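You operate a simulated robot arm through the tools that you are given. There is no shell and no other tool.

You run a simulated two-armed robot. Do the job below in one go: nothing can be reset, and whatever is moved stays where it is left.

Task
Start a cold brew: two scoops of mint in the glass jug, then water to the 500 ml line.
Fine: scoop back, lid on the teal caddy; fill it at the filter tap. Set down upright: tea scoop, glass jug.
Where things are to end (x, y in the base frame): glass jug within 25 mm of [630, 1220].

The check looks at the end state, three seconds after you hand in, the way a careful person would. Anything else that was tipped, shoved, dropped, spilled or broken makes it a failure. Lids that push on must go on centred and level and be pressed home; caps that screw on are set level and turned clockwise until they are tight.

Robot
Two 7-joint arms with two-finger grippers on one trunk, on a base that moves. Base frame: it is fixed to the floor where the robot stands at the start and does not move with it; the origin is under the middle of the robot, x ahead of it, y to its left, z up. Readings come in mm, degrees, newtons and seconds.
The left shoulder is at the start at [60, 123, 945], the right one opposite. With the tool pointing down near the work surface each hand reaches from about 300 to 780 mm from the robot's upright axis, wherever it stands, measured 20 degrees to its own side. Places, roughly: bamboo whisk [750, 1000, 1000]; black iron kettle (16x14x19 cm) [900, -1200, 1100]; black iron kettle lid (9x9x5 cm) [900, -1200, 1200]; cold tap lever [800, 1400, 900]; drainer [600, 1200, 800]; filter tap lever [800, 1100, 900]; glass kettle lid (10x10x5 cm) [600, -400, 1000]; glass teapot [750, 1500, 750]; heat dial [500, -400, 900]; hot tap lever [800, 1600, 900]; infuser [750, 1500, 750]; kettle button [500, -500, 900]. Payload 1.47 kg a hand.
Tool frame (each hand has its own): the origin (TCP) lies between the finger pads and is the grasp point; the fingertips stand 16 mm ahead of it; z points along the fingers, y is the line along which they close. The gripper opens to 87 mm; its body begins 55 mm behind the TCP.
Orientation is that of the tool frame in the base frame, as a unit quaternion [x, y, z, w]. With the fingers straight down and closing along the base's y, the tool's x points along the base's -x, its y along +y and its z along -z.

Tools
- The arms move only by the tool move_arm. It takes "left_plan", "right_plan" or both (then of equal length, played together; a hand with none holds still); each is a list that holds one entry, the list of rows, each a list of 7 numbers: the shift along the tool's x, y, z in mm, then the turn, a rotation vector about the tool's x, y, z in degrees, then the gripper command, from -1 (shut) to 1 (fully open), values between in proportion. In form: [[[dx, dy, dz, wx, wy, wz, hand], ...]]. A call has 1 to 20 rows; each row shifts and turns the commanded pose from where the row before left it, along the tool's axes as they then stand. A row lasts 0.2 s, in which the tool goes at most 50 mm and 8.6 degrees; a call with a longer step from one row to the next is refused whole, and so is a gripper value outside its range. A pose out of reach is approached as far as the arm can. The call stops where the force on the tool passes 80 N (or 10 N more than at its start, if that is more) or the arm is blocked; 0.2 s more then pass. The fingers move at their own pace (about 153 mm/s each) and stop on an object; they squeeze with about 28 N. The grip force told is the motor's: it shows also when the fingers shut on nothing. Time passes only in rows, and 0.2 s behind the last, so rows that do not move let the fingers close. It gives the time, the measured TCP pose, the force on the tool (base axes), the opening and the grip force at its end, in the units of the frame above (readings bear some noise), with the torque about the TCP (base axes, N m) and any sound that the robot's microphone picked up.
- Cameras (640 x 400 px; columns grow to the right, rows downward): "scene" is now at [89.6, -15, 1503.7]; the picture's right is [-0.20, -0.98, 0.00], its down [-0.70, 0.14, -0.70] and it looks along [0.69, -0.14, -0.71] (base axes); focal length 290 px, centre (320, 200). "left" rides on the left gripper at [73, -12, -90] in its tool frame; the picture's right is [0.16, 0.99, 0.00], its down [-0.72, 0.12, -0.68] and it looks along [-0.67, 0.11, 0.73] (tool axes); focal length 247 px, centre (320, 200). "right" rides on the right gripper at [73, 12, -90] in its tool frame; the picture's right is [-0.16, 0.99, 0.00], its down [-0.72, -0.12, -0.68] and it looks along [-0.67, -0.11, 0.73] (tool axes); focal length 247 px, centre (320, 200). There is no depth. A picture from a camera that has moved, and an enlarged one, comes with that camera's place and axes in the base frame and with its lens.
- capture(camera): a new picture of that camera. No time passes.
- lift_body(by): moves the trunk up (or, below 0, down) by that many mm; the arms and the scene camera ride with it, the base frame stays. It gives what a move gives, with no picture.
- steer(legs): drives the robot by 1 to 6 legs, each [ahead, left, turn to the left] in mm, mm and degrees, along the robot's own axes; the way and the turn of a leg run together, so that a leg with both is an arc; at most 1500 mm and 180 degrees a leg. The arms and the cameras ride along, it lands a little off, and it stops where it bumps. It gives what a move gives.
- aim_head(pan, tilt): turns the head with the scene camera to pan (to the left, within 120 degrees either way) and tilt (down, from -29 to 69), counted from straight ahead of the robot. It gives what a move gives.
- enlarge(camera, box): a new picture of the part [left, top, right, bottom] of that camera's present view, enlarged. No time passes.
- hand_in(): hands the job in; it is judged then, once.

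Places have to be worked out from the pictures, the camera data and where the tool is seen. Open the grippers and draw the arms clear of the work before you hand the job in, unless the task says otherwise.

The tools are called after "Call:" as name(argument=value, ...) on one line, values as JSON. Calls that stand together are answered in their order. move_arm: Moves the arms, as the interface text tells. Its arguments: {"type":"object","properties":{"left_plan":{"type":"array"},"right_plan":{"type":"array"}},"required":[]} The other tools are called the same way: lift_body (by) moves the trunk up or down; steer (legs) drives the base; aim_head (pan, tilt) turns the head that bears the scene camera; capture (camera) takes a picture; enlarge (camera, box) takes an enlarged picture of a part of a camera's view; hand_in () hands the job in.

At the start:

```text
t: 0.0
left_ee_pos: [480.6, 121.4, 1203.1]
left_orientation: [0.0, 1.0, 0.0, 0.0]
left_ft_force: [0.0, -0.6, -0.4]
left_torque: [0.02, 0.0, -0.03]
left_width: 87.0
left_grasp_force: 0.0
right_ee_pos: [392.6, -247.4, 1207.5]
right_orientation: [0.0, 1.0, 0.0, 0.001]
right_ft_force: [-0.1, -0.2, -0.4]
right_torque: [0.02, -0.02, 0.01]
right_width: 86.9
right_grasp_force: 0.0
trunk travel left (down, up): [-100.0, 130.0]
robot x, y, heading: [-0.5, -0.8, 0.2]
head pan, tilt (commanded): [-11.7, 45.6]
```

scene: 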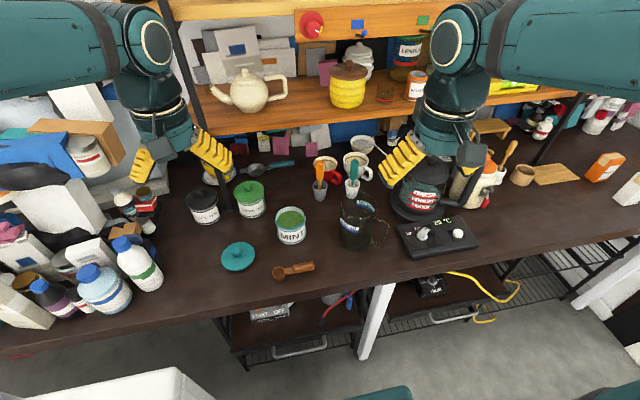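
right: 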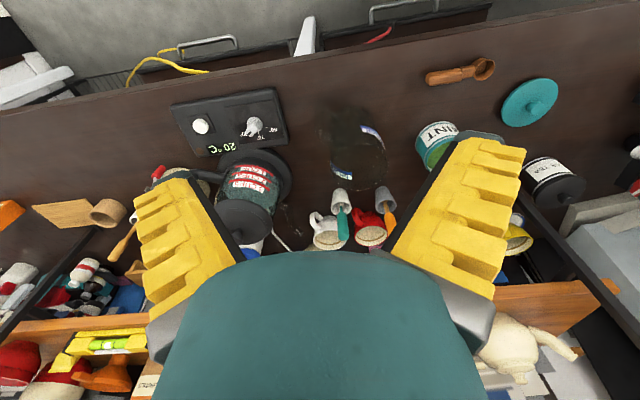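
left: 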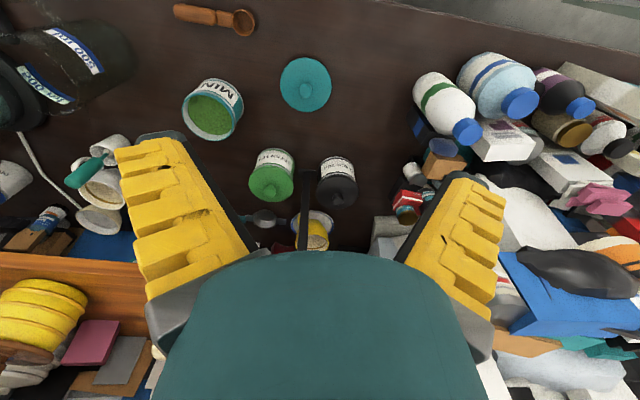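

I begin by looking closer at the work area: the mint caddy (open), teal lid, wooden scoop and the glass jug are all on the counter in front of me.

Call:
enlarge(camera="scene", box=[180, 160, 400, 300])

Call:
enlarge(camera="left", box=[0, 0, 360, 225])

Call:
enlarge(camera="right", box=[280, 40, 600, 240])

```text
2.86 times, centred on (290, 230) of scene
camera zoom: at [89.6, -15.0, 1503.7], right [-0.2, -0.98, 0.0], down [-0.7, 0.14, -0.7], along [0.69, -0.14, -0.71], focal length 829 px, centre (406, 114)
```

zoom: 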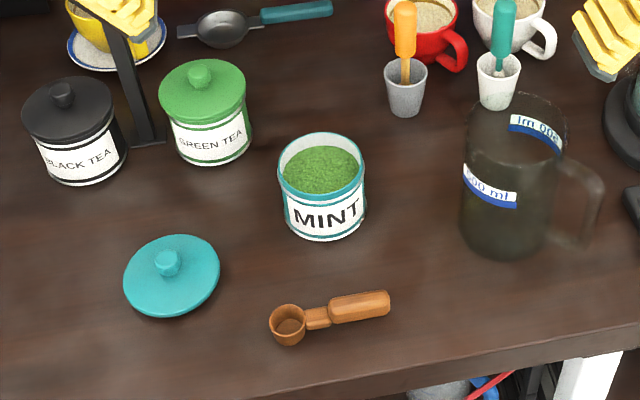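

```text
1.78 times, centred on (180, 112) of left
camera zoom: at [408.5, 110.9, 1294.0], right [-0.16, 0.99, 0.0], down [0.72, 0.12, 0.68], along [0.67, 0.11, -0.73], focal length 439 px, centre (569, 356)
```

zoom: 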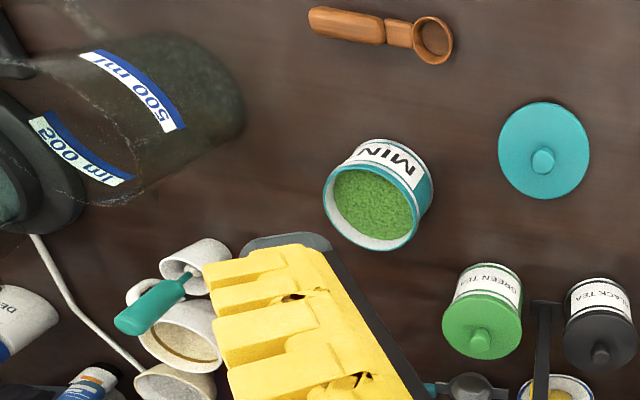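

```text
2.00 times, centred on (440, 140) of right
camera zoom: at [320.3, -235.9, 1297.9], right [0.16, 0.99, 0.0], down [0.72, -0.12, 0.68], along [0.67, -0.11, -0.73], focal length 494 px, centre (80, 320)
```

zoom: 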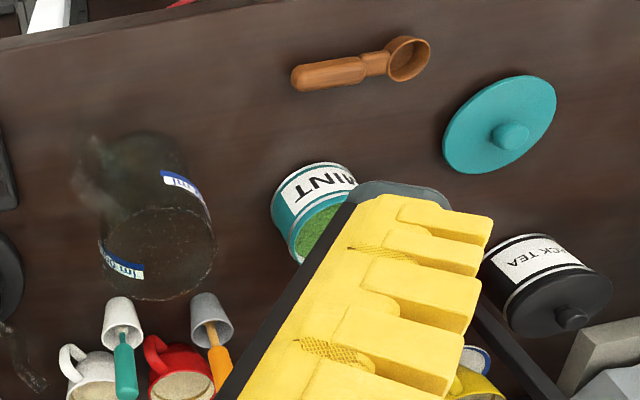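

The pictures show the mint caddy near [606, -38], the scoop bowl near [480, 10], the teal lid to its left and the jug to its right. Now I turn the head to survey the sink side before touching anything.

Call:
aim_head(pan=60, tilt=25)

Call:
capture(camera="scene")

```text
t: 1.4
left_ee_pos: [480.9, 120.3, 1203.2]
left_orientation: [0.001, 1.0, 0.0, 0.0]
left_ft_force: [0.0, -0.9, 0.3]
left_torque: [0.03, -0.03, 0.02]
left_width: 87.0
left_grasp_force: 0.0
right_ee_pos: [393.5, -247.6, 1208.3]
right_orientation: [-0.001, 1.0, 0.0, 0.0]
right_ft_force: [-0.3, 0.0, 0.6]
right_torque: [-0.01, -0.01, -0.01]
right_width: 87.0
right_grasp_force: 0.0
trunk travel left (down, up): [-100.0, 130.0]
robot x, y, heading: [-1.9, -0.9, 0.0]
head pan, tilt (commanded): [60.0, 25.0]
```

```text
taken
camera scene: at [56.6, 81.2, 1535.1], right [0.87, -0.5, 0.0], down [-0.21, -0.37, -0.91], along [0.45, 0.78, -0.42], focal length 290 px, centre (320, 200)
```

scene: 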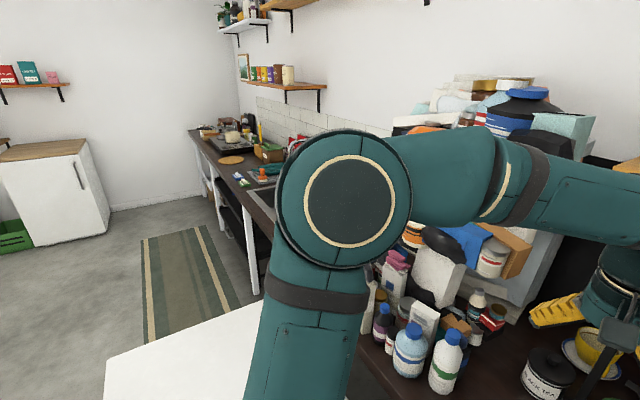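

The left arm hides much of the sink side and there is a white surface low on the left which could be in the driving path. I look further left and down.

Call:
aim_head(pan=95, tilt=45)

Call:
capture(camera="scene")

Call:
aim_head(pan=30, tilt=55)

Call:
capture(camera="scene")

```text
t: 2.4
left_ee_pos: [481.9, 121.5, 1203.2]
left_orientation: [0.0, 1.0, 0.0, 0.0]
left_ft_force: [-0.3, -0.1, -0.2]
left_torque: [0.02, 0.01, 0.0]
left_width: 86.9
left_grasp_force: 0.0
right_ee_pos: [393.8, -247.5, 1207.9]
right_orientation: [0.0, 1.0, 0.0, 0.0]
right_ft_force: [0.2, -1.2, -0.2]
right_torque: [-0.02, 0.02, -0.01]
right_width: 86.7
right_grasp_force: 0.0
trunk travel left (down, up): [-100.0, 130.0]
robot x, y, heading: [2.5, -0.3, 0.2]
head pan, tilt (commanded): [95.0, 45.0]
```

```text
taken
camera scene: at [3.5, 82.4, 1504.6], right [1.0, 0.09, 0.0], down [0.06, -0.7, -0.71], along [-0.06, 0.7, -0.71], focal length 290 px, centre (320, 200)
```

scene: 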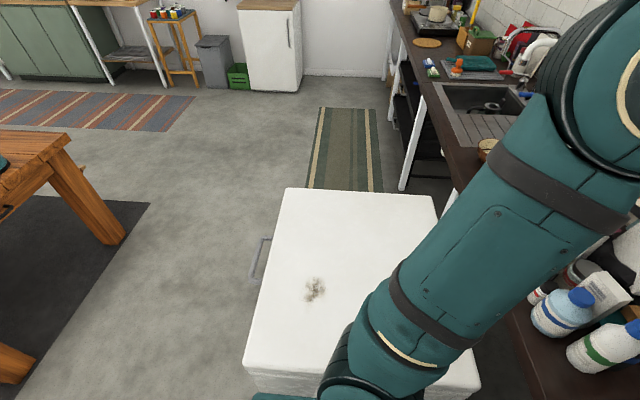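

```text
t: 3.8
left_ee_pos: [481.3, 119.8, 1203.6]
left_orientation: [0.0, 1.0, 0.0, 0.001]
left_ft_force: [1.2, 0.8, 0.3]
left_torque: [0.02, -0.01, -0.02]
left_width: 87.1
left_grasp_force: 0.1
right_ee_pos: [393.9, -248.1, 1208.2]
right_orientation: [0.0, 1.0, 0.0, 0.0]
right_ft_force: [0.0, 0.7, 0.5]
right_torque: [0.0, 0.03, -0.02]
right_width: 87.0
right_grasp_force: 0.0
trunk travel left (down, up): [-100.0, 130.0]
robot x, y, heading: [0.2, -1.9, 0.0]
head pan, tilt (commanded): [30.0, 55.0]
```

```text
taken
camera scene: at [72.9, 37.5, 1491.2], right [0.5, -0.87, 0.0], down [-0.71, -0.41, -0.57], along [0.5, 0.29, -0.82], focal length 290 px, centre (320, 200)
```

scene: 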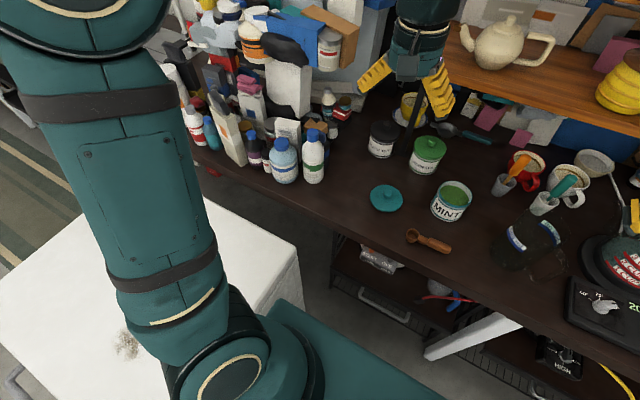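

A chest freezer stands right beside me on the left (about x -170..310, y 250..780), so later I must go round behind it. Now I bring the head back to the work area and look in detail at the jug and scoop.

Call:
aim_head(pan=-10, tilt=50)

Call:
enlarge(camera="scene", box=[310, 130, 470, 230])

Call:
enlarge(camera="scene", box=[200, 140, 360, 240])

Call:
enlarge(camera="right", box=[270, 60, 430, 160])

```text
t: 4.9
left_ee_pos: [481.1, 121.9, 1203.5]
left_orientation: [0.0, 1.0, 0.0, 0.0]
left_ft_force: [0.1, 0.5, 0.5]
left_torque: [-0.02, 0.0, 0.04]
left_width: 87.1
left_grasp_force: 0.1
right_ee_pos: [392.1, -248.1, 1207.8]
right_orientation: [0.0, 1.0, -0.001, -0.001]
right_ft_force: [1.4, 0.0, -0.5]
right_torque: [0.0, -0.01, -0.01]
right_width: 87.0
right_grasp_force: 0.1
trunk travel left (down, up): [-100.0, 130.0]
robot x, y, heading: [-6.1, 0.1, 0.2]
head pan, tilt (commanded): [-10.0, 50.0]
```

```text
4.00 times, centred on (390, 180) of scene
camera zoom: at [86.3, -11.9, 1497.6], right [-0.17, -0.98, 0.0], down [-0.75, 0.13, -0.64], along [0.63, -0.11, -0.77], focal length 1161 px, centre (40, 280)
```

zoom: 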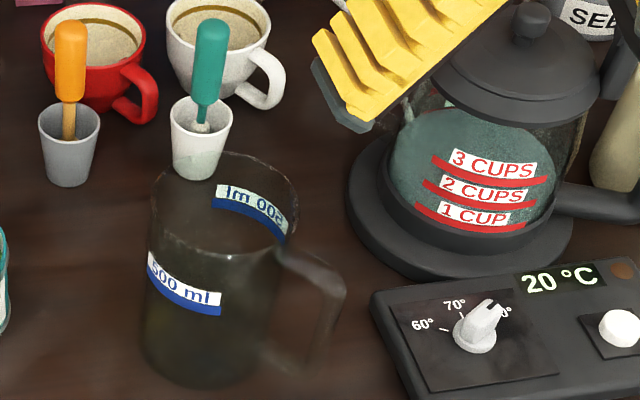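

```text
4.00 times, centred on (280, 190) of scene
camera zoom: at [86.3, -11.9, 1497.6], right [-0.17, -0.98, 0.0], down [-0.75, 0.13, -0.64], along [0.63, -0.11, -0.77], focal length 1161 px, centre (480, 240)
```

zoom: 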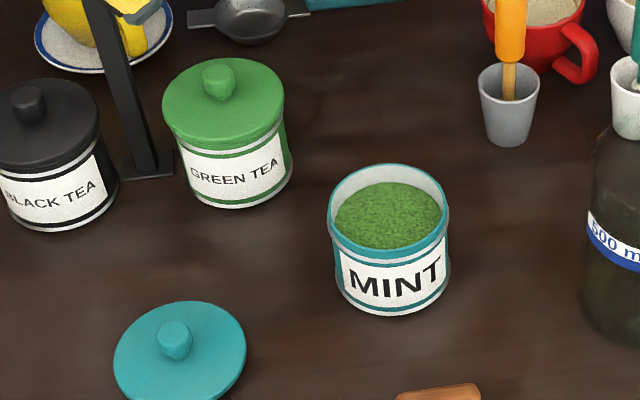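

```text
4.00 times, centred on (350, 110) of right
camera zoom: at [320.3, -235.9, 1297.9], right [0.16, 0.99, 0.0], down [0.72, -0.12, 0.68], along [0.67, -0.11, -0.73], focal length 988 px, centre (200, 560)
```

zoom: 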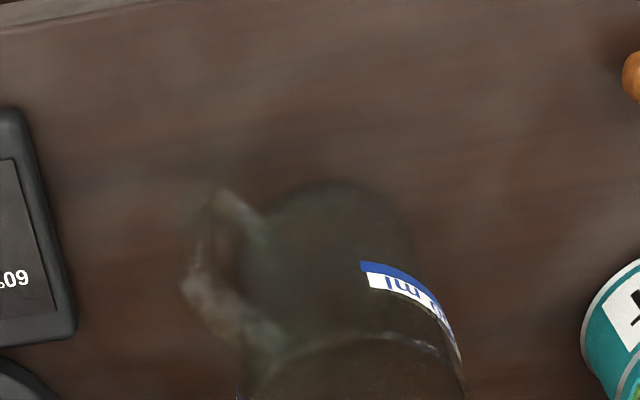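

The jug's rim centre is about [559, -211, 970], its handle pointing towards me and right. I now bring the right hand over, turned 90° so the fingers will close across the scoop handle, to get a close look.

Call:
move_arm(right_plan=[[[-18.6, 25.6, 25.6, 0, 0, 0, 1], [-18.6, 25.6, 25.6, 0, 0, 0, 1], [-18.6, 25.6, 25.6, 0, 0, 0, 1], [-18.6, 25.6, 25.6, 0, 0, 0, 1], [-18.6, 25.6, 25.6, 0, 0, 0, 1], [0, 0, 0, 0, 0, -8.2, 1], [0, 0, 0, 0, 0, -8.2, 1], [0, 0, 0, 0, 0, -8.2, 1], [0, 0, 0, 0, 0, -8.2, 1], [0, 0, 0, 0, 0, -8.2, 1], [0, 0, 0, 0, 0, -8.2, 1], [0, 0, 0, 0, 0, -8.2, 1], [0, 0, 0, 0, 0, -8.2, 1], [0, 0, 0, 0, 0, -8.2, 1], [0, 0, 0, 0, 0, -8.2, 1], [0, 0, 0, 0, 0, -8, 1]]])

Call:
capture(camera="right")

Call:
capture(camera="scene")

```text
t: 8.3
left_ee_pos: [481.5, 119.5, 1204.1]
left_orientation: [0.0, 1.0, 0.0, 0.0]
left_ft_force: [-0.1, -0.3, 0.5]
left_torque: [-0.01, 0.03, 0.02]
left_width: 87.1
left_grasp_force: 0.1
right_ee_pos: [486.2, -120.5, 1079.9]
right_orientation: [0.707, -0.707, 0.0, 0.0]
right_ft_force: [0.6, 0.6, 0.2]
right_torque: [-0.01, 0.04, 0.01]
right_width: 87.1
right_grasp_force: 0.0
trunk travel left (down, up): [-100.0, 130.0]
robot x, y, heading: [1.6, -0.0, 0.2]
head pan, tilt (commanded): [-10.0, 50.0]
```

```text
taken
camera right: at [474.9, -193.1, 1169.7], right [-0.99, 0.16, 0.0], down [0.11, 0.72, 0.68], along [0.11, 0.67, -0.73], focal length 247 px, centre (320, 200)
```

right: 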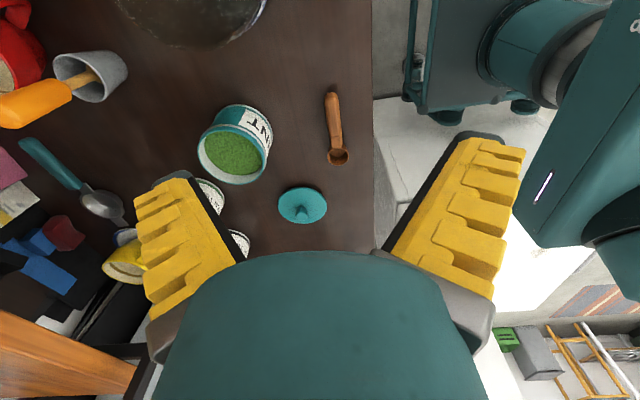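

```text
taken
camera scene: at [86.4, -12.0, 1497.7], right [-0.17, -0.98, 0.0], down [-0.75, 0.13, -0.64], along [0.63, -0.11, -0.77], focal length 290 px, centre (320, 200)
```

scene: 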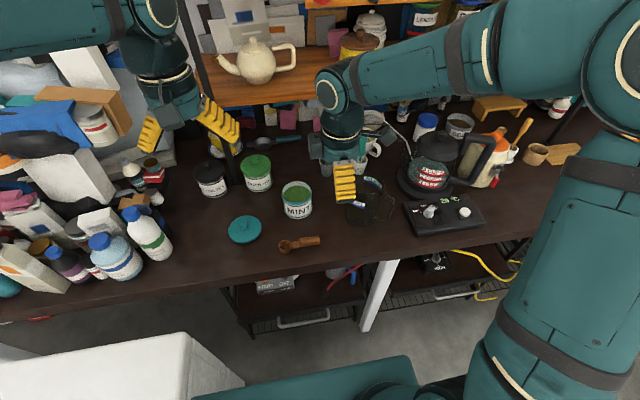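

The right camera now looks along the scoop towards the caddy. I enlarge to measure the scoop, caddy and lid.

Call:
enlarge(camera="right", box=[280, 80, 400, 180])

Call:
enlarge(camera="right", box=[180, 90, 340, 240])

Call:
enlarge(camera="scene", box=[220, 170, 340, 260])

```text
4.00 times, centred on (340, 130) of right
camera zoom: at [474.9, -193.1, 1169.7], right [-0.99, 0.16, 0.0], down [0.11, 0.72, 0.68], along [0.11, 0.67, -0.73], focal length 988 px, centre (240, 480)
```

zoom: 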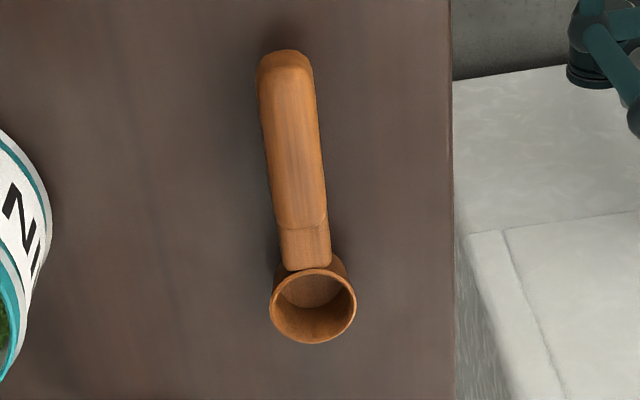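

```text
2.67 times, centred on (260, 165) of right
camera zoom: at [474.9, -193.1, 1169.7], right [-0.99, 0.16, 0.0], down [0.11, 0.72, 0.68], along [0.11, 0.67, -0.73], focal length 659 px, centre (480, 293)
```

zoom: 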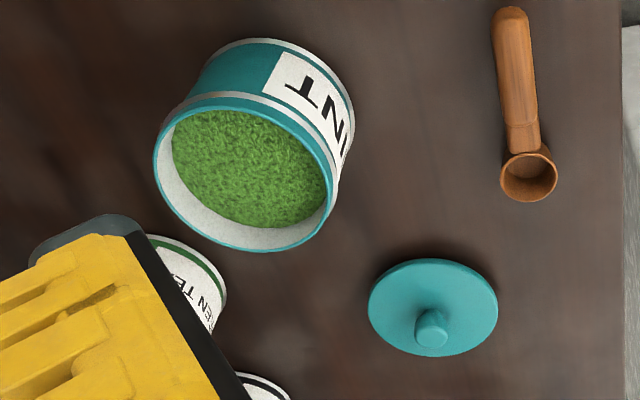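

```text
4.44 times, centred on (280, 215) of scene
camera zoom: at [86.4, -12.0, 1497.7], right [-0.17, -0.98, 0.0], down [-0.75, 0.13, -0.64], along [0.63, -0.11, -0.77], focal length 1290 px, centre (498, 133)
```

zoom: 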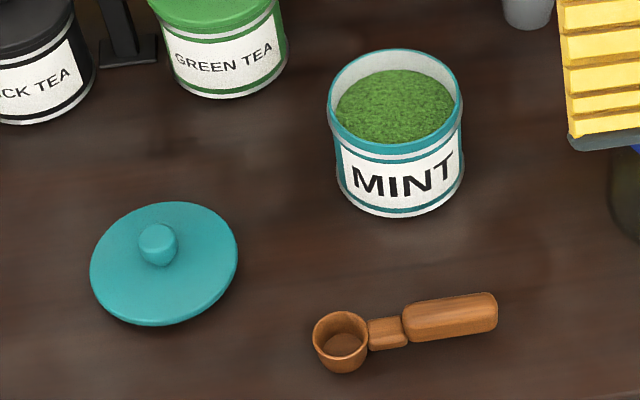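

The scoop lies along y: bowl centre about [481, 9], thick grip from y -81 to -21, and the counter is near z 840. I lower the right hand over the grip at y -55 and take the left hand a bit aside.

Call:
move_arm(left_plan=[[[15, 28, 0, 0, 0, 0, 1], [15, 28, 0, 0, 0, 0, 1], [15, 28, 0, 0, 0, 0, 1], [15, 28, 0, 0, 0, 0, 1], [0, 0, 0, 0, 0, 0, 1]]], right_plan=[[[-13.1, 1.1, 29, 0, 0, 0, 1], [-13.1, 1.1, 29, 0, 0, 0, 1], [-13.1, 1.1, 29, 0, 0, 0, 1], [-13.1, 1.1, 29, 0, 0, 0, 1], [-13.1, 1.1, 29, 0, 0, 0, 1]]])

Call:
capture(camera="right")

Call:
enlarge(camera="scene", box=[220, 150, 380, 260])

```text
t: 9.5
left_ee_pos: [419.4, 232.6, 1204.0]
left_orientation: [0.0, 1.0, 0.0, 0.0]
left_ft_force: [0.3, 0.3, 0.1]
left_torque: [0.01, -0.01, 0.02]
left_width: 86.9
left_grasp_force: 0.1
right_ee_pos: [481.6, -56.0, 935.8]
right_orientation: [-0.707, 0.708, 0.0, 0.0]
right_ft_force: [-0.3, 0.7, 0.9]
right_torque: [0.02, 0.0, -0.02]
right_width: 87.1
right_grasp_force: 0.1
trunk travel left (down, up): [-100.0, 130.0]
robot x, y, heading: [0.3, 2.6, -0.1]
head pan, tilt (commanded): [-10.0, 50.0]
```

```text
taken
camera right: at [469.2, -128.4, 1027.0], right [-0.99, 0.16, 0.0], down [0.12, 0.72, 0.68], along [0.11, 0.67, -0.73], focal length 247 px, centre (320, 200)
```

right: 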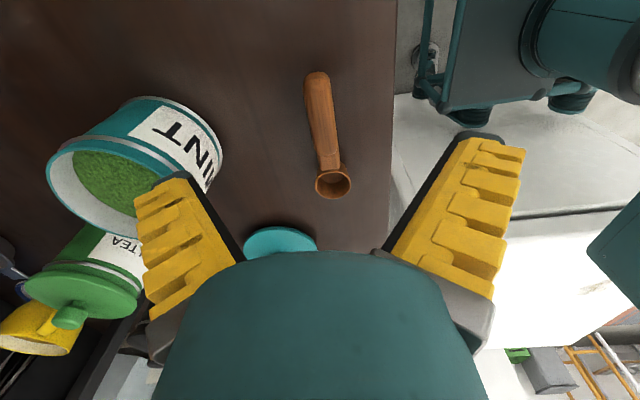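

```text
3.64 times, centred on (300, 205) of scene
camera zoom: at [87.2, -11.9, 1497.6], right [-0.17, -0.98, 0.0], down [-0.75, 0.13, -0.64], along [0.63, -0.11, -0.77], focal length 1055 px, centre (393, 182)
```

zoom: 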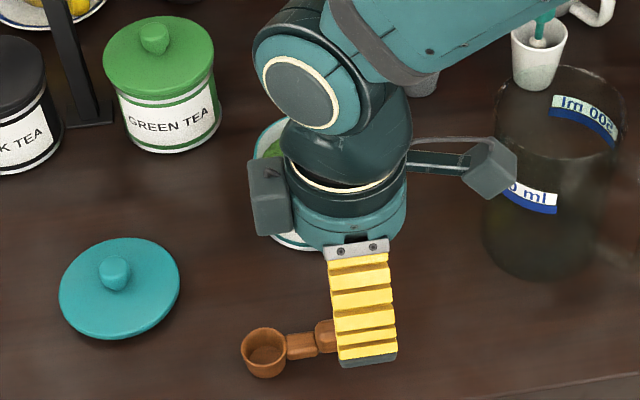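

The finger gap is centred on the scoop's grip. I lower to about z 860 and look from the side before closing.

Call:
move_arm(right_plan=[[[0, 1, 25, 0, 0, 0, 0.2], [0, 0, 25, 0, 0, 0, -0.1], [0, 0, 20, 0, 0, 0, -0.1], [0, 0, 4, 0, 0, 0, -0.1]]])

Call:
capture(camera="right")

Call:
enlarge(camera="scene", box=[260, 190, 360, 260])

```text
t: 10.5
left_ee_pos: [419.9, 231.5, 1203.7]
left_orientation: [0.0, 1.0, 0.0, 0.0]
left_ft_force: [-0.9, 0.1, -0.1]
left_torque: [-0.01, -0.01, -0.02]
left_width: 87.0
left_grasp_force: 0.0
right_ee_pos: [480.3, -55.3, 861.5]
right_orientation: [-0.706, 0.708, -0.001, 0.0]
right_ft_force: [-0.9, 0.6, -1.0]
right_torque: [-0.02, 0.02, -0.03]
right_width: 45.1
right_grasp_force: 4.3
trunk travel left (down, up): [-100.0, 130.0]
robot x, y, heading: [-0.2, 1.4, 0.1]
head pan, tilt (commanded): [-10.0, 50.0]
```

```text
taken
camera right: at [468.0, -127.4, 951.0], right [-0.99, 0.16, 0.0], down [0.12, 0.72, 0.68], along [0.11, 0.67, -0.73], focal length 247 px, centre (320, 200)
```

right: 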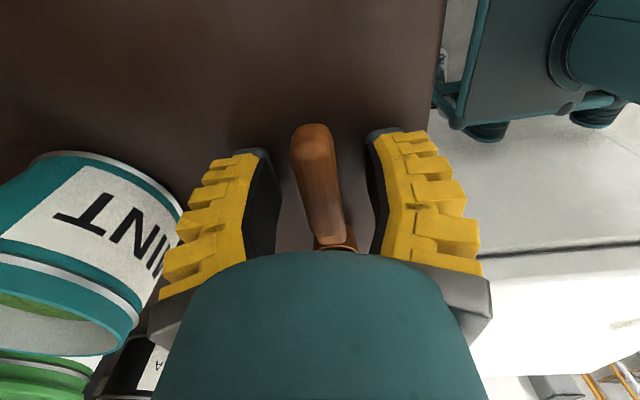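

```text
5.71 times, centred on (310, 225) of scene
camera zoom: at [86.1, -12.0, 1497.7], right [-0.17, -0.98, 0.0], down [-0.75, 0.13, -0.64], along [0.63, -0.11, -0.77], focal length 1658 px, centre (377, 57)
```

zoom: 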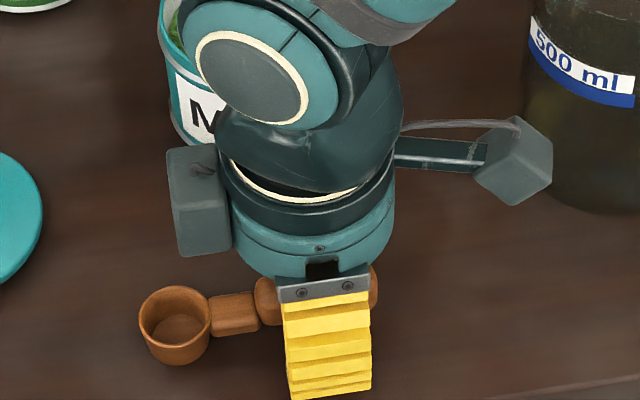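

The grip is between the fingers. I shift 6 mm toward the handle end for more clearance to the bowl and close the fingers.

Call:
move_arm(right_plan=[[[6, 0, 0, 0, 0, 0, -0.1], [0, 0, 0, 0, 0, 0, -1], [0, 0, 0, 0, 0, 0, -1], [0, 0, 0, 0, 0, 0, -1]]])

Call:
enlarge(camera="scene", box=[260, 190, 360, 260])

```text
t: 11.5
left_ee_pos: [418.6, 231.3, 1205.2]
left_orientation: [0.0, 1.0, -0.001, 0.0]
left_ft_force: [0.3, 0.1, 0.5]
left_torque: [0.0, 0.01, -0.02]
left_width: 87.2
left_grasp_force: 0.0
right_ee_pos: [479.5, -60.3, 863.1]
right_orientation: [-0.707, 0.708, -0.001, 0.001]
right_ft_force: [0.3, -1.0, 9.2]
right_torque: [0.6, 0.01, -0.07]
right_width: 12.1
right_grasp_force: 28.0
trunk travel left (down, up): [-100.0, 130.0]
robot x, y, heading: [1.1, -0.3, 0.1]
head pan, tilt (commanded): [-10.0, 50.0]
```

```text
5.71 times, centred on (310, 225) of scene
camera zoom: at [85.7, -12.2, 1497.8], right [-0.17, -0.98, 0.0], down [-0.75, 0.13, -0.64], along [0.63, -0.11, -0.77], focal length 1658 px, centre (377, 57)
```

zoom: 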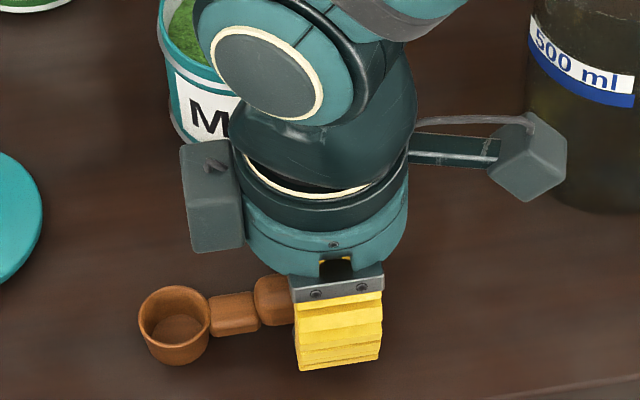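

The fingers closed to 12 mm with an upward force of 9 N, narrower than I expected. I check the grip with the right camera.

Call:
capture(camera="right")

Call:
enlarge(camera="right", box=[240, 80, 400, 260])

```text
taken
camera right: at [467.8, -133.1, 952.5], right [-0.99, 0.16, 0.0], down [0.11, 0.72, 0.68], along [0.11, 0.67, -0.73], focal length 247 px, centre (320, 200)
```

right: 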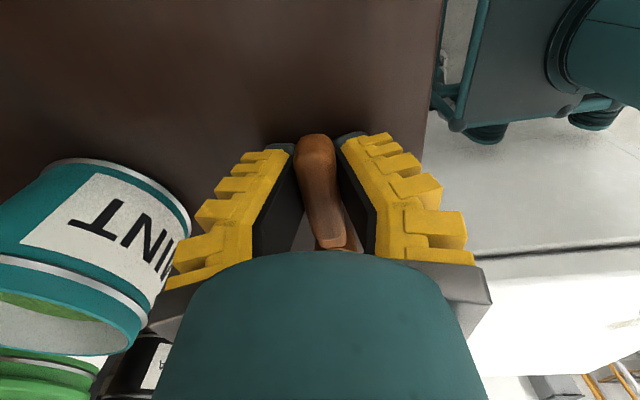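

```text
2.22 times, centred on (320, 170) of right
camera zoom: at [467.8, -133.1, 952.5], right [-0.99, 0.16, 0.0], down [0.11, 0.72, 0.68], along [0.11, 0.67, -0.73], focal length 549 px, centre (320, 267)
```

zoom: 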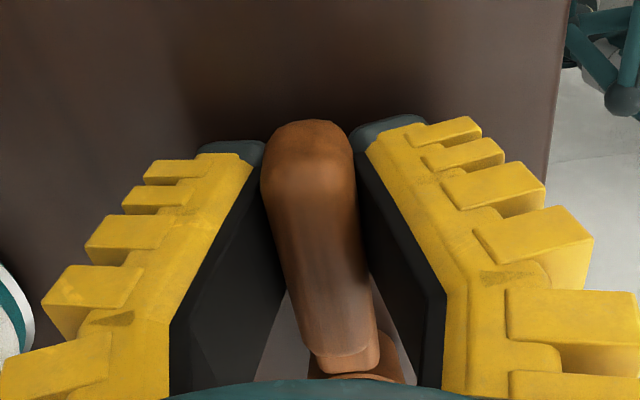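

The handle sits squarely between the pads. I lift 40 mm and check that the scoop comes along level.

Call:
move_arm(right_plan=[[[0, 0, -5, 0, 0, 0, -1], [0, 0, -15, 0, 0, 0, -1], [0, 0, -20, 0, 0, 0, -1], [0, 0, 0, 0, 0, 0, -1]]])

Call:
capture(camera="right")

Call:
enlarge(camera="scene", box=[250, 160, 370, 250])

```text
t: 12.5
left_ee_pos: [420.9, 230.9, 1203.7]
left_orientation: [0.0, 1.0, 0.0, 0.0]
left_ft_force: [-0.2, 0.0, 1.0]
left_torque: [0.01, -0.01, -0.03]
left_width: 87.1
left_grasp_force: 0.1
right_ee_pos: [479.6, -59.9, 899.5]
right_orientation: [-0.706, 0.708, 0.0, 0.0]
right_ft_force: [0.2, 0.6, -0.7]
right_torque: [-0.05, 0.0, -0.01]
right_width: 7.6
right_grasp_force: 28.3
trunk travel left (down, up): [-100.0, 130.0]
robot x, y, heading: [0.4, -1.0, -0.0]
head pan, tilt (commanded): [-10.0, 50.0]
```

```text
taken
camera right: at [468.6, -133.0, 989.4], right [-0.99, 0.16, 0.0], down [0.12, 0.72, 0.68], along [0.11, 0.67, -0.73], focal length 247 px, centre (320, 200)
```

right: 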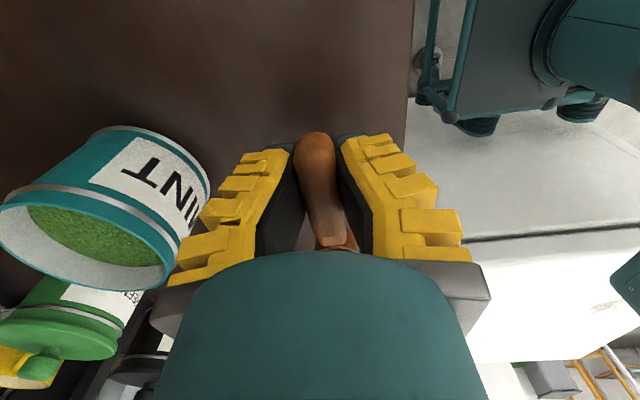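

```text
4.44 times, centred on (310, 205) of scene
camera zoom: at [86.6, -11.9, 1497.6], right [-0.17, -0.98, 0.0], down [-0.75, 0.13, -0.64], along [0.63, -0.11, -0.77], focal length 1290 px, centre (364, 178)
```

zoom: 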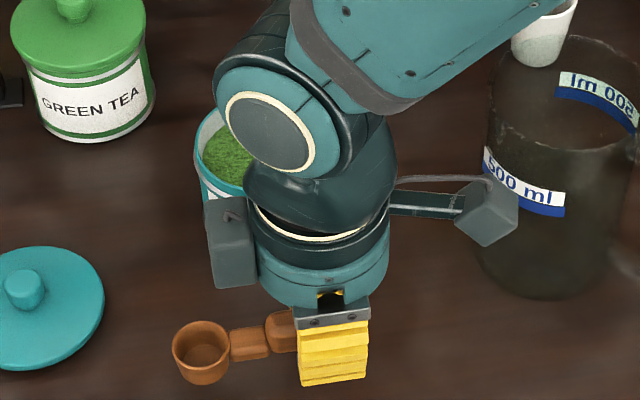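

The scoop is held, bowl about 70 mm from the grip. I raise it, carry it over the caddy and tilt the bowl down 50°, well above the rim.

Call:
move_arm(right_plan=[[[0, 0, -35, 0, 0, 0, -1], [0, 0, -35, 0, 0, 0, -1], [0, 0, -30, 0, 0, 0, -1], [6, -33, 0, 0, 0, 0, -1], [8, -33, 0, 0, 0, 0, -1], [8, -33, 0, 0, 0, 0, -1], [8, -33, 0, 0, 0, 0, -1], [0, 0, 0, 0, 8.4, 0, -1], [0, 0, 0, 0, 8.4, 0, -1], [0, 0, 0, 0, 8.4, 0, -1], [0, 0, 0, 0, 8.4, 0, -1], [0, 0, 0, 0, 8.4, 0, -1], [0, 0, 0, 0, 8, 0, -1]]])

Call:
capture(camera="right")

Call:
capture(camera="left")

Call:
capture(camera="scene")

```text
t: 15.3
left_ee_pos: [419.0, 233.0, 1203.6]
left_orientation: [-0.001, 1.0, -0.001, 0.0]
left_ft_force: [0.2, 0.3, -0.1]
left_torque: [-0.01, 0.01, 0.01]
left_width: 86.7
left_grasp_force: 0.0
right_ee_pos: [613.9, -89.6, 1000.5]
right_orientation: [-0.64, 0.641, -0.301, -0.299]
right_ft_force: [-0.4, 0.3, -0.6]
right_torque: [-0.04, 0.04, 0.0]
right_width: 7.8
right_grasp_force: 27.9
trunk travel left (down, up): [-100.0, 130.0]
robot x, y, heading: [-3.4, -0.7, -0.1]
head pan, tilt (commanded): [-10.0, 50.0]
```

```text
taken
camera right: at [601.1, -68.5, 1114.5], right [-0.99, 0.1, -0.12], down [0.12, 0.99, -0.12], along [0.11, -0.13, -0.99], focal length 247 px, centre (320, 200)
```

right: 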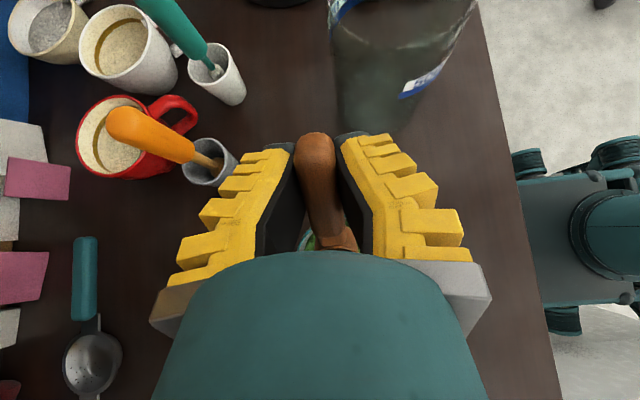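

```text
taken
camera left: at [347.7, 222.4, 1294.5], right [-0.16, 0.99, 0.0], down [0.72, 0.12, 0.68], along [0.67, 0.11, -0.73], focal length 247 px, centre (320, 200)
```

left: 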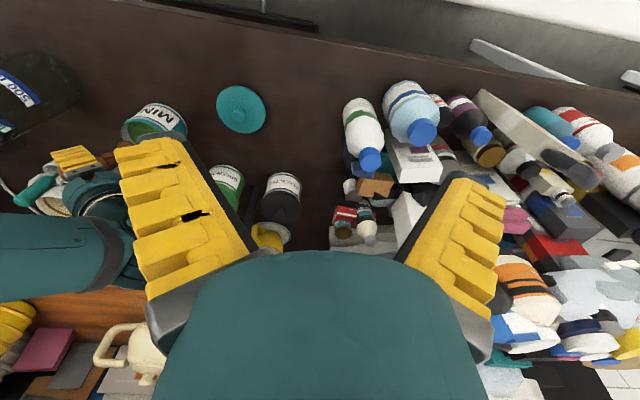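

```text
taken
camera scene: at [86.6, -11.5, 1497.6], right [-0.17, -0.98, 0.0], down [-0.75, 0.13, -0.64], along [0.63, -0.11, -0.77], focal length 290 px, centre (320, 200)
```

scene: 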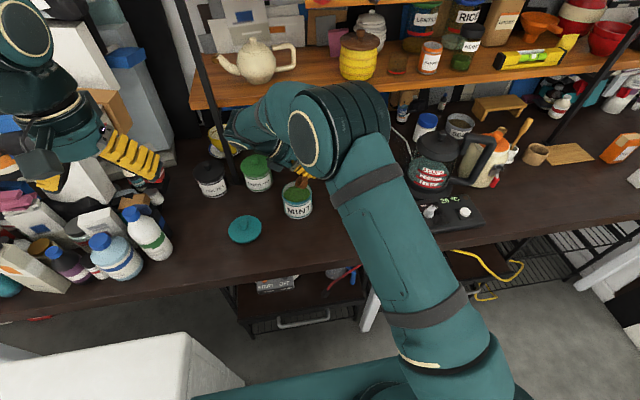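

The tilted pose is reachable. I enlarge the scene view to check the bowl against the caddy opening.

Call:
enlarge(camera="scene", box=[250, 150, 350, 230])

Call:
enlarge(camera="left", box=[40, 70, 240, 200])

```text
5.00 times, centred on (300, 190) of scene
camera zoom: at [86.6, -11.5, 1497.6], right [-0.17, -0.98, 0.0], down [-0.75, 0.13, -0.64], along [0.63, -0.11, -0.77], focal length 1451 px, centre (420, 250)
```

zoom: 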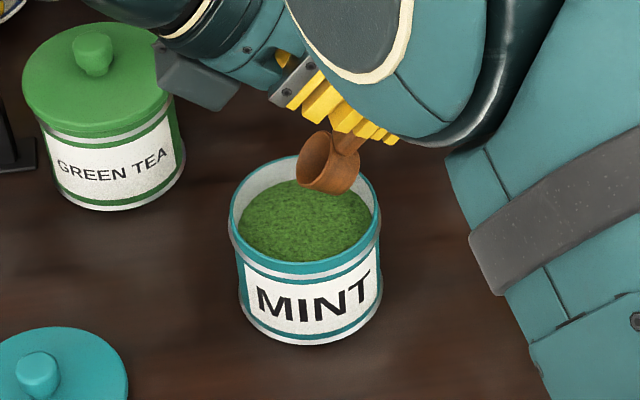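

```text
3.08 times, centred on (140, 135) of left
camera zoom: at [347.7, 222.4, 1294.5], right [-0.16, 0.99, 0.0], down [0.72, 0.12, 0.68], along [0.67, 0.11, -0.73], focal length 760 px, centre (874, 400)
```

zoom: 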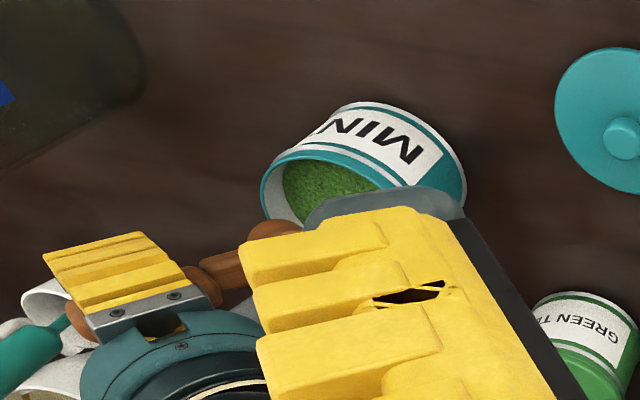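

The projection matches my model (bowl at [614, -48, 944]); mint surface about 20 mm below the rim (z≈879), caddy centre about [613, -40]. I lower the tilted bowl into the opening just to the mint surface and check.

Call:
move_arm(right_plan=[[[-15.6, 0.5, 7.6, 0, 0, 0, -1], [-15.6, 0.4, 7.6, 0, 0, 0, -1], [-10.2, 0, 7.2, 0, 0, 0, -1], [-10.2, 0, 7.3, 0, 0, 0, -1]]])

Call:
enlarge(camera="scene", box=[250, 150, 350, 230])

```text
t: 16.3
left_ee_pos: [419.4, 232.4, 1204.2]
left_orientation: [0.0, 1.0, -0.001, -0.001]
left_ft_force: [0.3, -0.3, -0.1]
left_torque: [-0.01, -0.03, 0.02]
left_width: 86.8
left_grasp_force: 0.0
right_ee_pos: [611.9, -80.7, 942.4]
right_orientation: [-0.64, 0.641, -0.3, -0.299]
right_ft_force: [-0.9, -0.4, -0.9]
right_torque: [-0.03, 0.01, 0.01]
right_width: 7.5
right_grasp_force: 27.9
trunk travel left (down, up): [-100.0, 130.0]
robot x, y, heading: [0.7, -1.0, -0.1]
head pan, tilt (commanded): [-10.0, 50.0]
```

```text
5.00 times, centred on (300, 190) of scene
camera zoom: at [86.5, -11.9, 1497.6], right [-0.17, -0.98, 0.0], down [-0.75, 0.13, -0.64], along [0.63, -0.11, -0.77], focal length 1451 px, centre (420, 250)
```

zoom: 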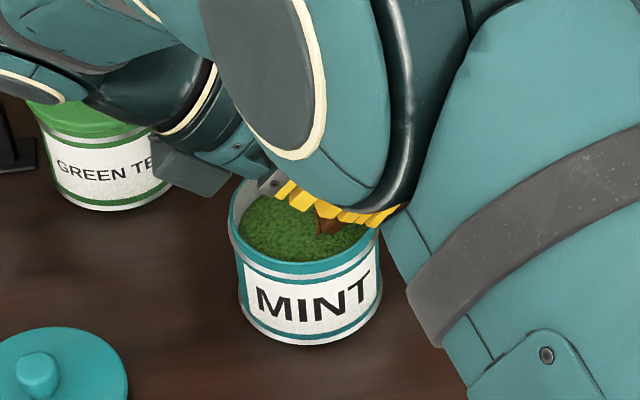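

The bowl is at the mint's surface with clearance to the rim and no contact force. I now push it in and forward, then level it while lifting out.

Call:
move_arm(right_plan=[[[-6.8, -0.5, 0.5, 0, 0, 0, -1], [-6.8, -0.5, 0.4, 0, 0, 0, -1], [-4.5, 0, -2.1, 0, 0, 0, -1], [-4.4, 0, -2.2, 0, 0, 0, -1]]])

Call:
enlarge(camera="scene", box=[250, 150, 350, 230])

```text
t: 17.3
left_ee_pos: [418.7, 230.5, 1204.6]
left_orientation: [0.0, 1.0, 0.0, 0.0]
left_ft_force: [0.5, -0.2, 0.1]
left_torque: [-0.01, -0.02, 0.02]
left_width: 87.2
left_grasp_force: 0.1
right_ee_pos: [612.6, -66.5, 929.3]
right_orientation: [-0.638, 0.642, -0.301, -0.299]
right_ft_force: [-0.9, -9.5, 25.0]
right_torque: [-0.14, 0.23, 0.14]
right_width: 8.4
right_grasp_force: 27.7
trunk travel left (down, up): [-100.0, 130.0]
robot x, y, heading: [-1.3, 0.4, -0.2]
head pan, tilt (commanded): [-10.0, 50.0]
```

```text
5.00 times, centred on (300, 190) of scene
camera zoom: at [84.2, -13.0, 1498.0], right [-0.17, -0.98, 0.0], down [-0.75, 0.13, -0.64], along [0.63, -0.11, -0.77], focal length 1451 px, centre (420, 250)
```

zoom: 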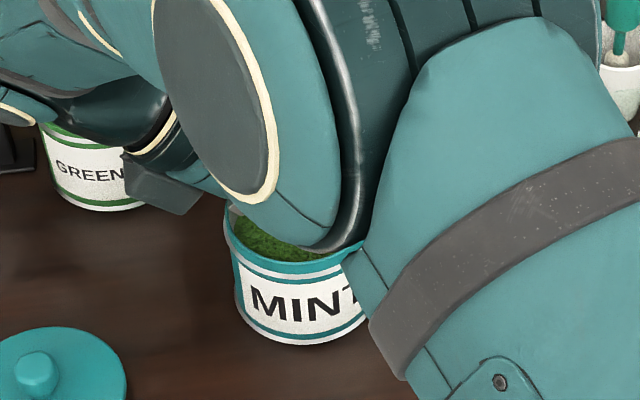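

There is 25 N of upward resistance. Before going on I check what is in contact, looking at the whole scene and the left camera.

Call:
capture(camera="scene")

Call:
capture(camera="right")

Call:
enlarge(camera="left", box=[0, 70, 200, 200])

```text
taken
camera scene: at [84.2, -13.0, 1498.0], right [-0.17, -0.98, 0.0], down [-0.75, 0.13, -0.64], along [0.63, -0.11, -0.77], focal length 290 px, centre (320, 200)
```

scene: 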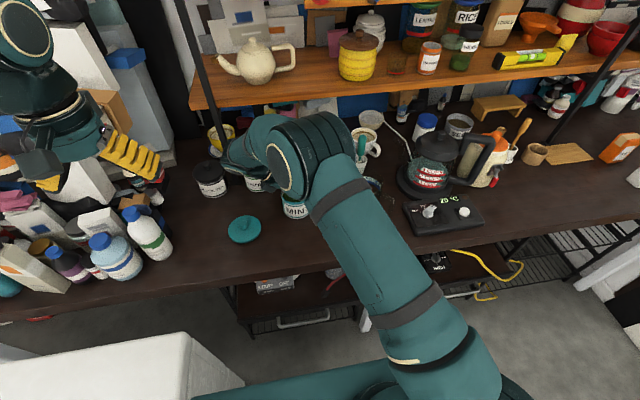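

```text
taken
camera right: at [600.0, -43.9, 1044.1], right [-0.99, 0.1, -0.13], down [0.12, 0.99, -0.12], along [0.11, -0.13, -0.98], focal length 247 px, centre (320, 200)
```

right: 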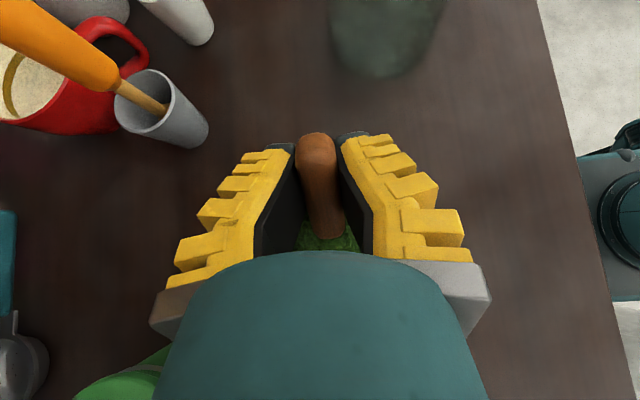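

```text
3.08 times, centred on (100, 135) of left
camera zoom: at [345.7, 221.0, 1295.5], right [-0.16, 0.99, 0.0], down [0.72, 0.12, 0.68], along [0.67, 0.11, -0.73], focal length 760 px, centre (997, 400)
```

zoom: 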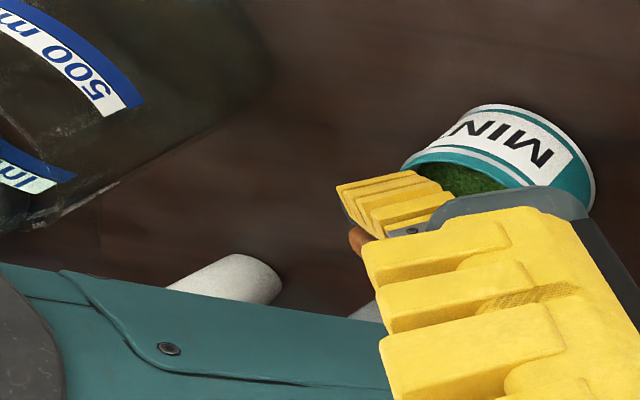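

The resistance is the scoop pressing into the mint (nothing else is touching). I now level the bowl step by step while lifting it out, then look at the load.

Call:
move_arm(right_plan=[[[3.3, 0, 3.9, 0, -5, 0, -1], [3.6, 0, 3.6, 0, -5, 0, -1], [4.4, 0, 0.75, 0, -5, 0, -1], [4.4, 0, 0.4, 0, -5, 0, -1], [3.4, 0, 0.1, 0, -5, 0, -1], [3.4, 0, -0.2, 0, -5, 0, -1], [4.05, 0, -2.5, 0, -5, 0, -1], [3.8, 0, -2.9, 0, -5, 0, -1], [3.15, 0, -3.5, 0, -5, 0, -1], [2.8, 0, -3.7, 0, -5, 0, -1], [0, 0, -15, 0, 0, 0, -1], [0, 0, -15, 0, 0, 0, -1], [0, 0, -15, 0, 0, 0, -1]]])

Call:
capture(camera="scene")

Call:
enlarge(camera="scene", box=[250, 140, 350, 220])

```text
t: 20.1
left_ee_pos: [419.6, 231.8, 1204.2]
left_orientation: [0.0, 1.0, 0.0, 0.0]
left_ft_force: [-0.4, 0.9, 0.1]
left_torque: [-0.02, 0.01, 0.0]
left_width: 87.3
left_grasp_force: 0.1
right_ee_pos: [611.2, -97.5, 995.2]
right_orientation: [0.707, -0.707, 0.001, 0.0]
right_ft_force: [-0.6, 0.0, 0.5]
right_torque: [-0.05, 0.0, -0.01]
right_width: 7.6
right_grasp_force: 28.4
trunk travel left (down, up): [-100.0, 130.0]
robot x, y, heading: [1.3, -1.1, 0.2]
head pan, tilt (commanded): [-10.0, 50.0]
```

```text
taken
camera scene: at [86.1, -11.8, 1497.7], right [-0.17, -0.98, 0.0], down [-0.75, 0.13, -0.64], along [0.63, -0.11, -0.77], focal length 290 px, centre (320, 200)
```

scene: 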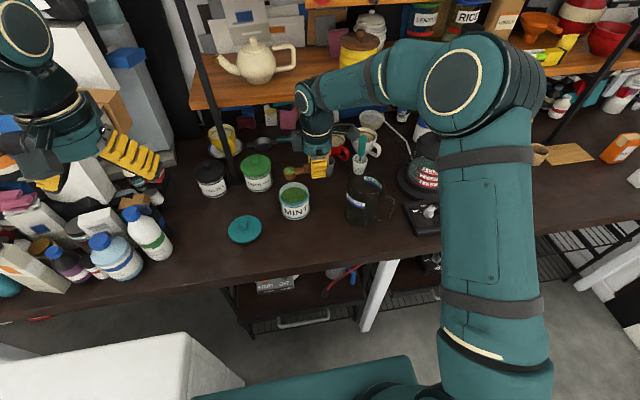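

```text
5.00 times, centred on (300, 180) of scene
camera zoom: at [86.1, -11.8, 1497.7], right [-0.17, -0.98, 0.0], down [-0.75, 0.13, -0.64], along [0.63, -0.11, -0.77], focal length 1451 px, centre (420, 300)
```

zoom: 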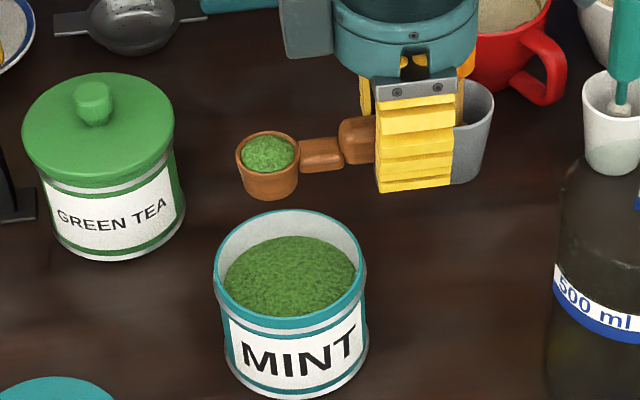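

The scoop came out full and level, the caddy moved about 7 mm to the left. Now I measure the jug again from this clear view to place the pour.

Call:
enlarge(camera="scene", box=[330, 150, 430, 240])

Call:
enlarge(camera="right", box=[240, 0, 440, 140])

Call:
enlarge(camera="left", box=[0, 40, 120, 160])

```text
4.44 times, centred on (380, 195) of scene
camera zoom: at [86.1, -11.8, 1497.7], right [-0.17, -0.98, 0.0], down [-0.75, 0.13, -0.64], along [0.63, -0.11, -0.77], focal length 1290 px, centre (53, 222)
```

zoom: 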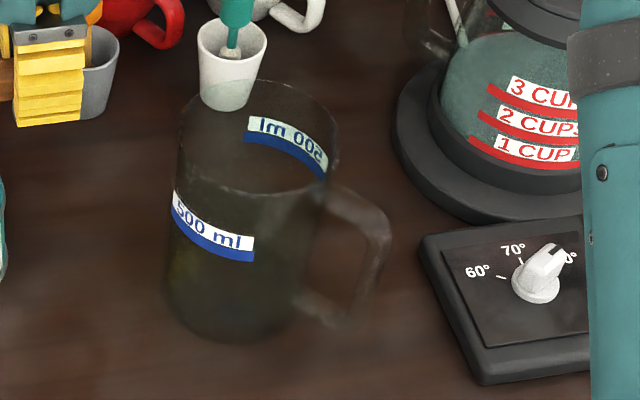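

```text
2.86 times, centred on (340, 70) of right
camera zoom: at [599.5, -170.5, 1085.1], right [-0.99, 0.16, 0.0], down [0.12, 0.72, 0.68], along [0.11, 0.67, -0.73], focal length 706 px, centre (263, 571)
```

zoom: 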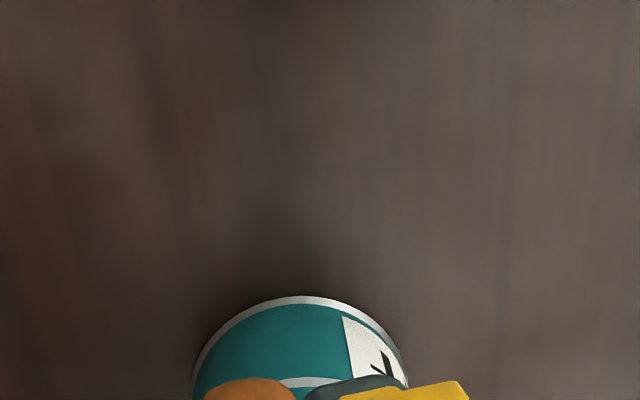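

```text
3.33 times, centred on (60, 100) of left
camera zoom: at [347.2, 222.1, 1294.7], right [-0.16, 0.99, 0.0], down [0.72, 0.12, 0.68], along [0.67, 0.11, -0.73], focal length 823 px, centre (1187, 533)
```

zoom: 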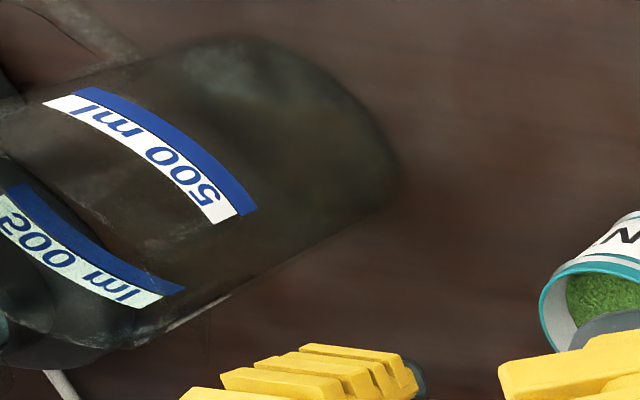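

Jug refined: centre about [554, -208], rim near z 978. I carry the level, full scoop over the jug with the bowl bottom 40 mm above the rim.

Call:
move_arm(right_plan=[[[0, 0, -20, 0, 0, 0, -1], [0, 0, -20, 0, 0, 0, -1], [0, 0, -10, 0, 0, 0, -1], [12, 4, 0, 0, 0, 0, -1], [24, 8, 0, 0, 0, 0, -1], [28, 9, 0, 0, 0, 0, -1], [28, 9, 0, 0, 0, 0, -1], [28, 9, 0, 0, 0, 0, -1], [28, 9, 0, 0, 0, 0, -1], [20, 5, 0, 0, 0, 0, -1], [12.5, 3, 0, 0, 0, 0, -1], [0, 0, 0, 0, 0, 0, -1]]])

Call:
capture(camera="right")

Call:
enlarge(camera="scene", box=[330, 130, 430, 230])

```text
t: 22.7
left_ee_pos: [419.2, 232.0, 1204.2]
left_orientation: [0.001, 1.0, 0.0, 0.0]
left_ft_force: [0.2, -0.6, 0.1]
left_torque: [-0.06, -0.01, 0.0]
left_width: 87.1
left_grasp_force: 0.0
right_ee_pos: [556.8, -277.9, 1045.0]
right_orientation: [0.707, -0.707, 0.0, 0.0]
right_ft_force: [0.5, 0.7, -1.4]
right_torque: [-0.04, 0.05, 0.01]
right_width: 7.6
right_grasp_force: 27.7
trunk travel left (down, up): [-100.0, 130.0]
robot x, y, heading: [1.5, 1.9, 0.0]
head pan, tilt (commanded): [-10.0, 50.0]
```

```text
taken
camera right: at [544.1, -351.2, 1135.1], right [-0.99, 0.16, 0.0], down [0.12, 0.72, 0.68], along [0.11, 0.67, -0.73], focal length 247 px, centre (320, 200)
```

right: 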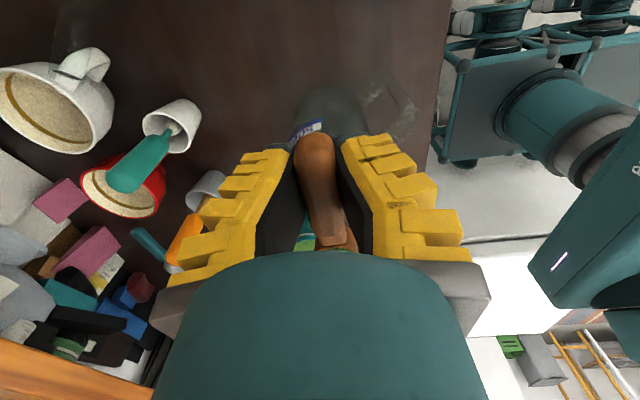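

```text
4.00 times, centred on (380, 180) of scene
camera zoom: at [86.4, -11.8, 1497.7], right [-0.17, -0.98, 0.0], down [-0.75, 0.13, -0.64], along [0.63, -0.11, -0.77], focal length 1161 px, centre (80, 280)
```

zoom: 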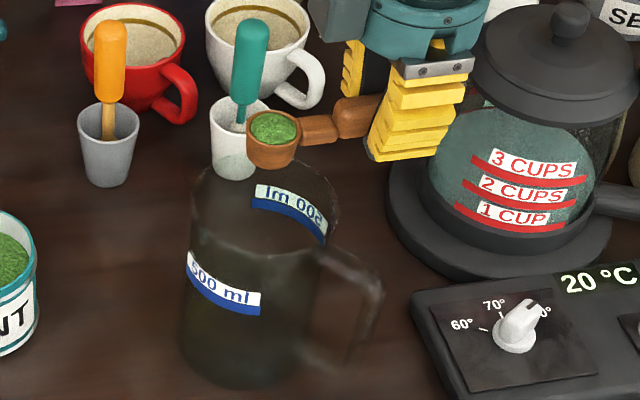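

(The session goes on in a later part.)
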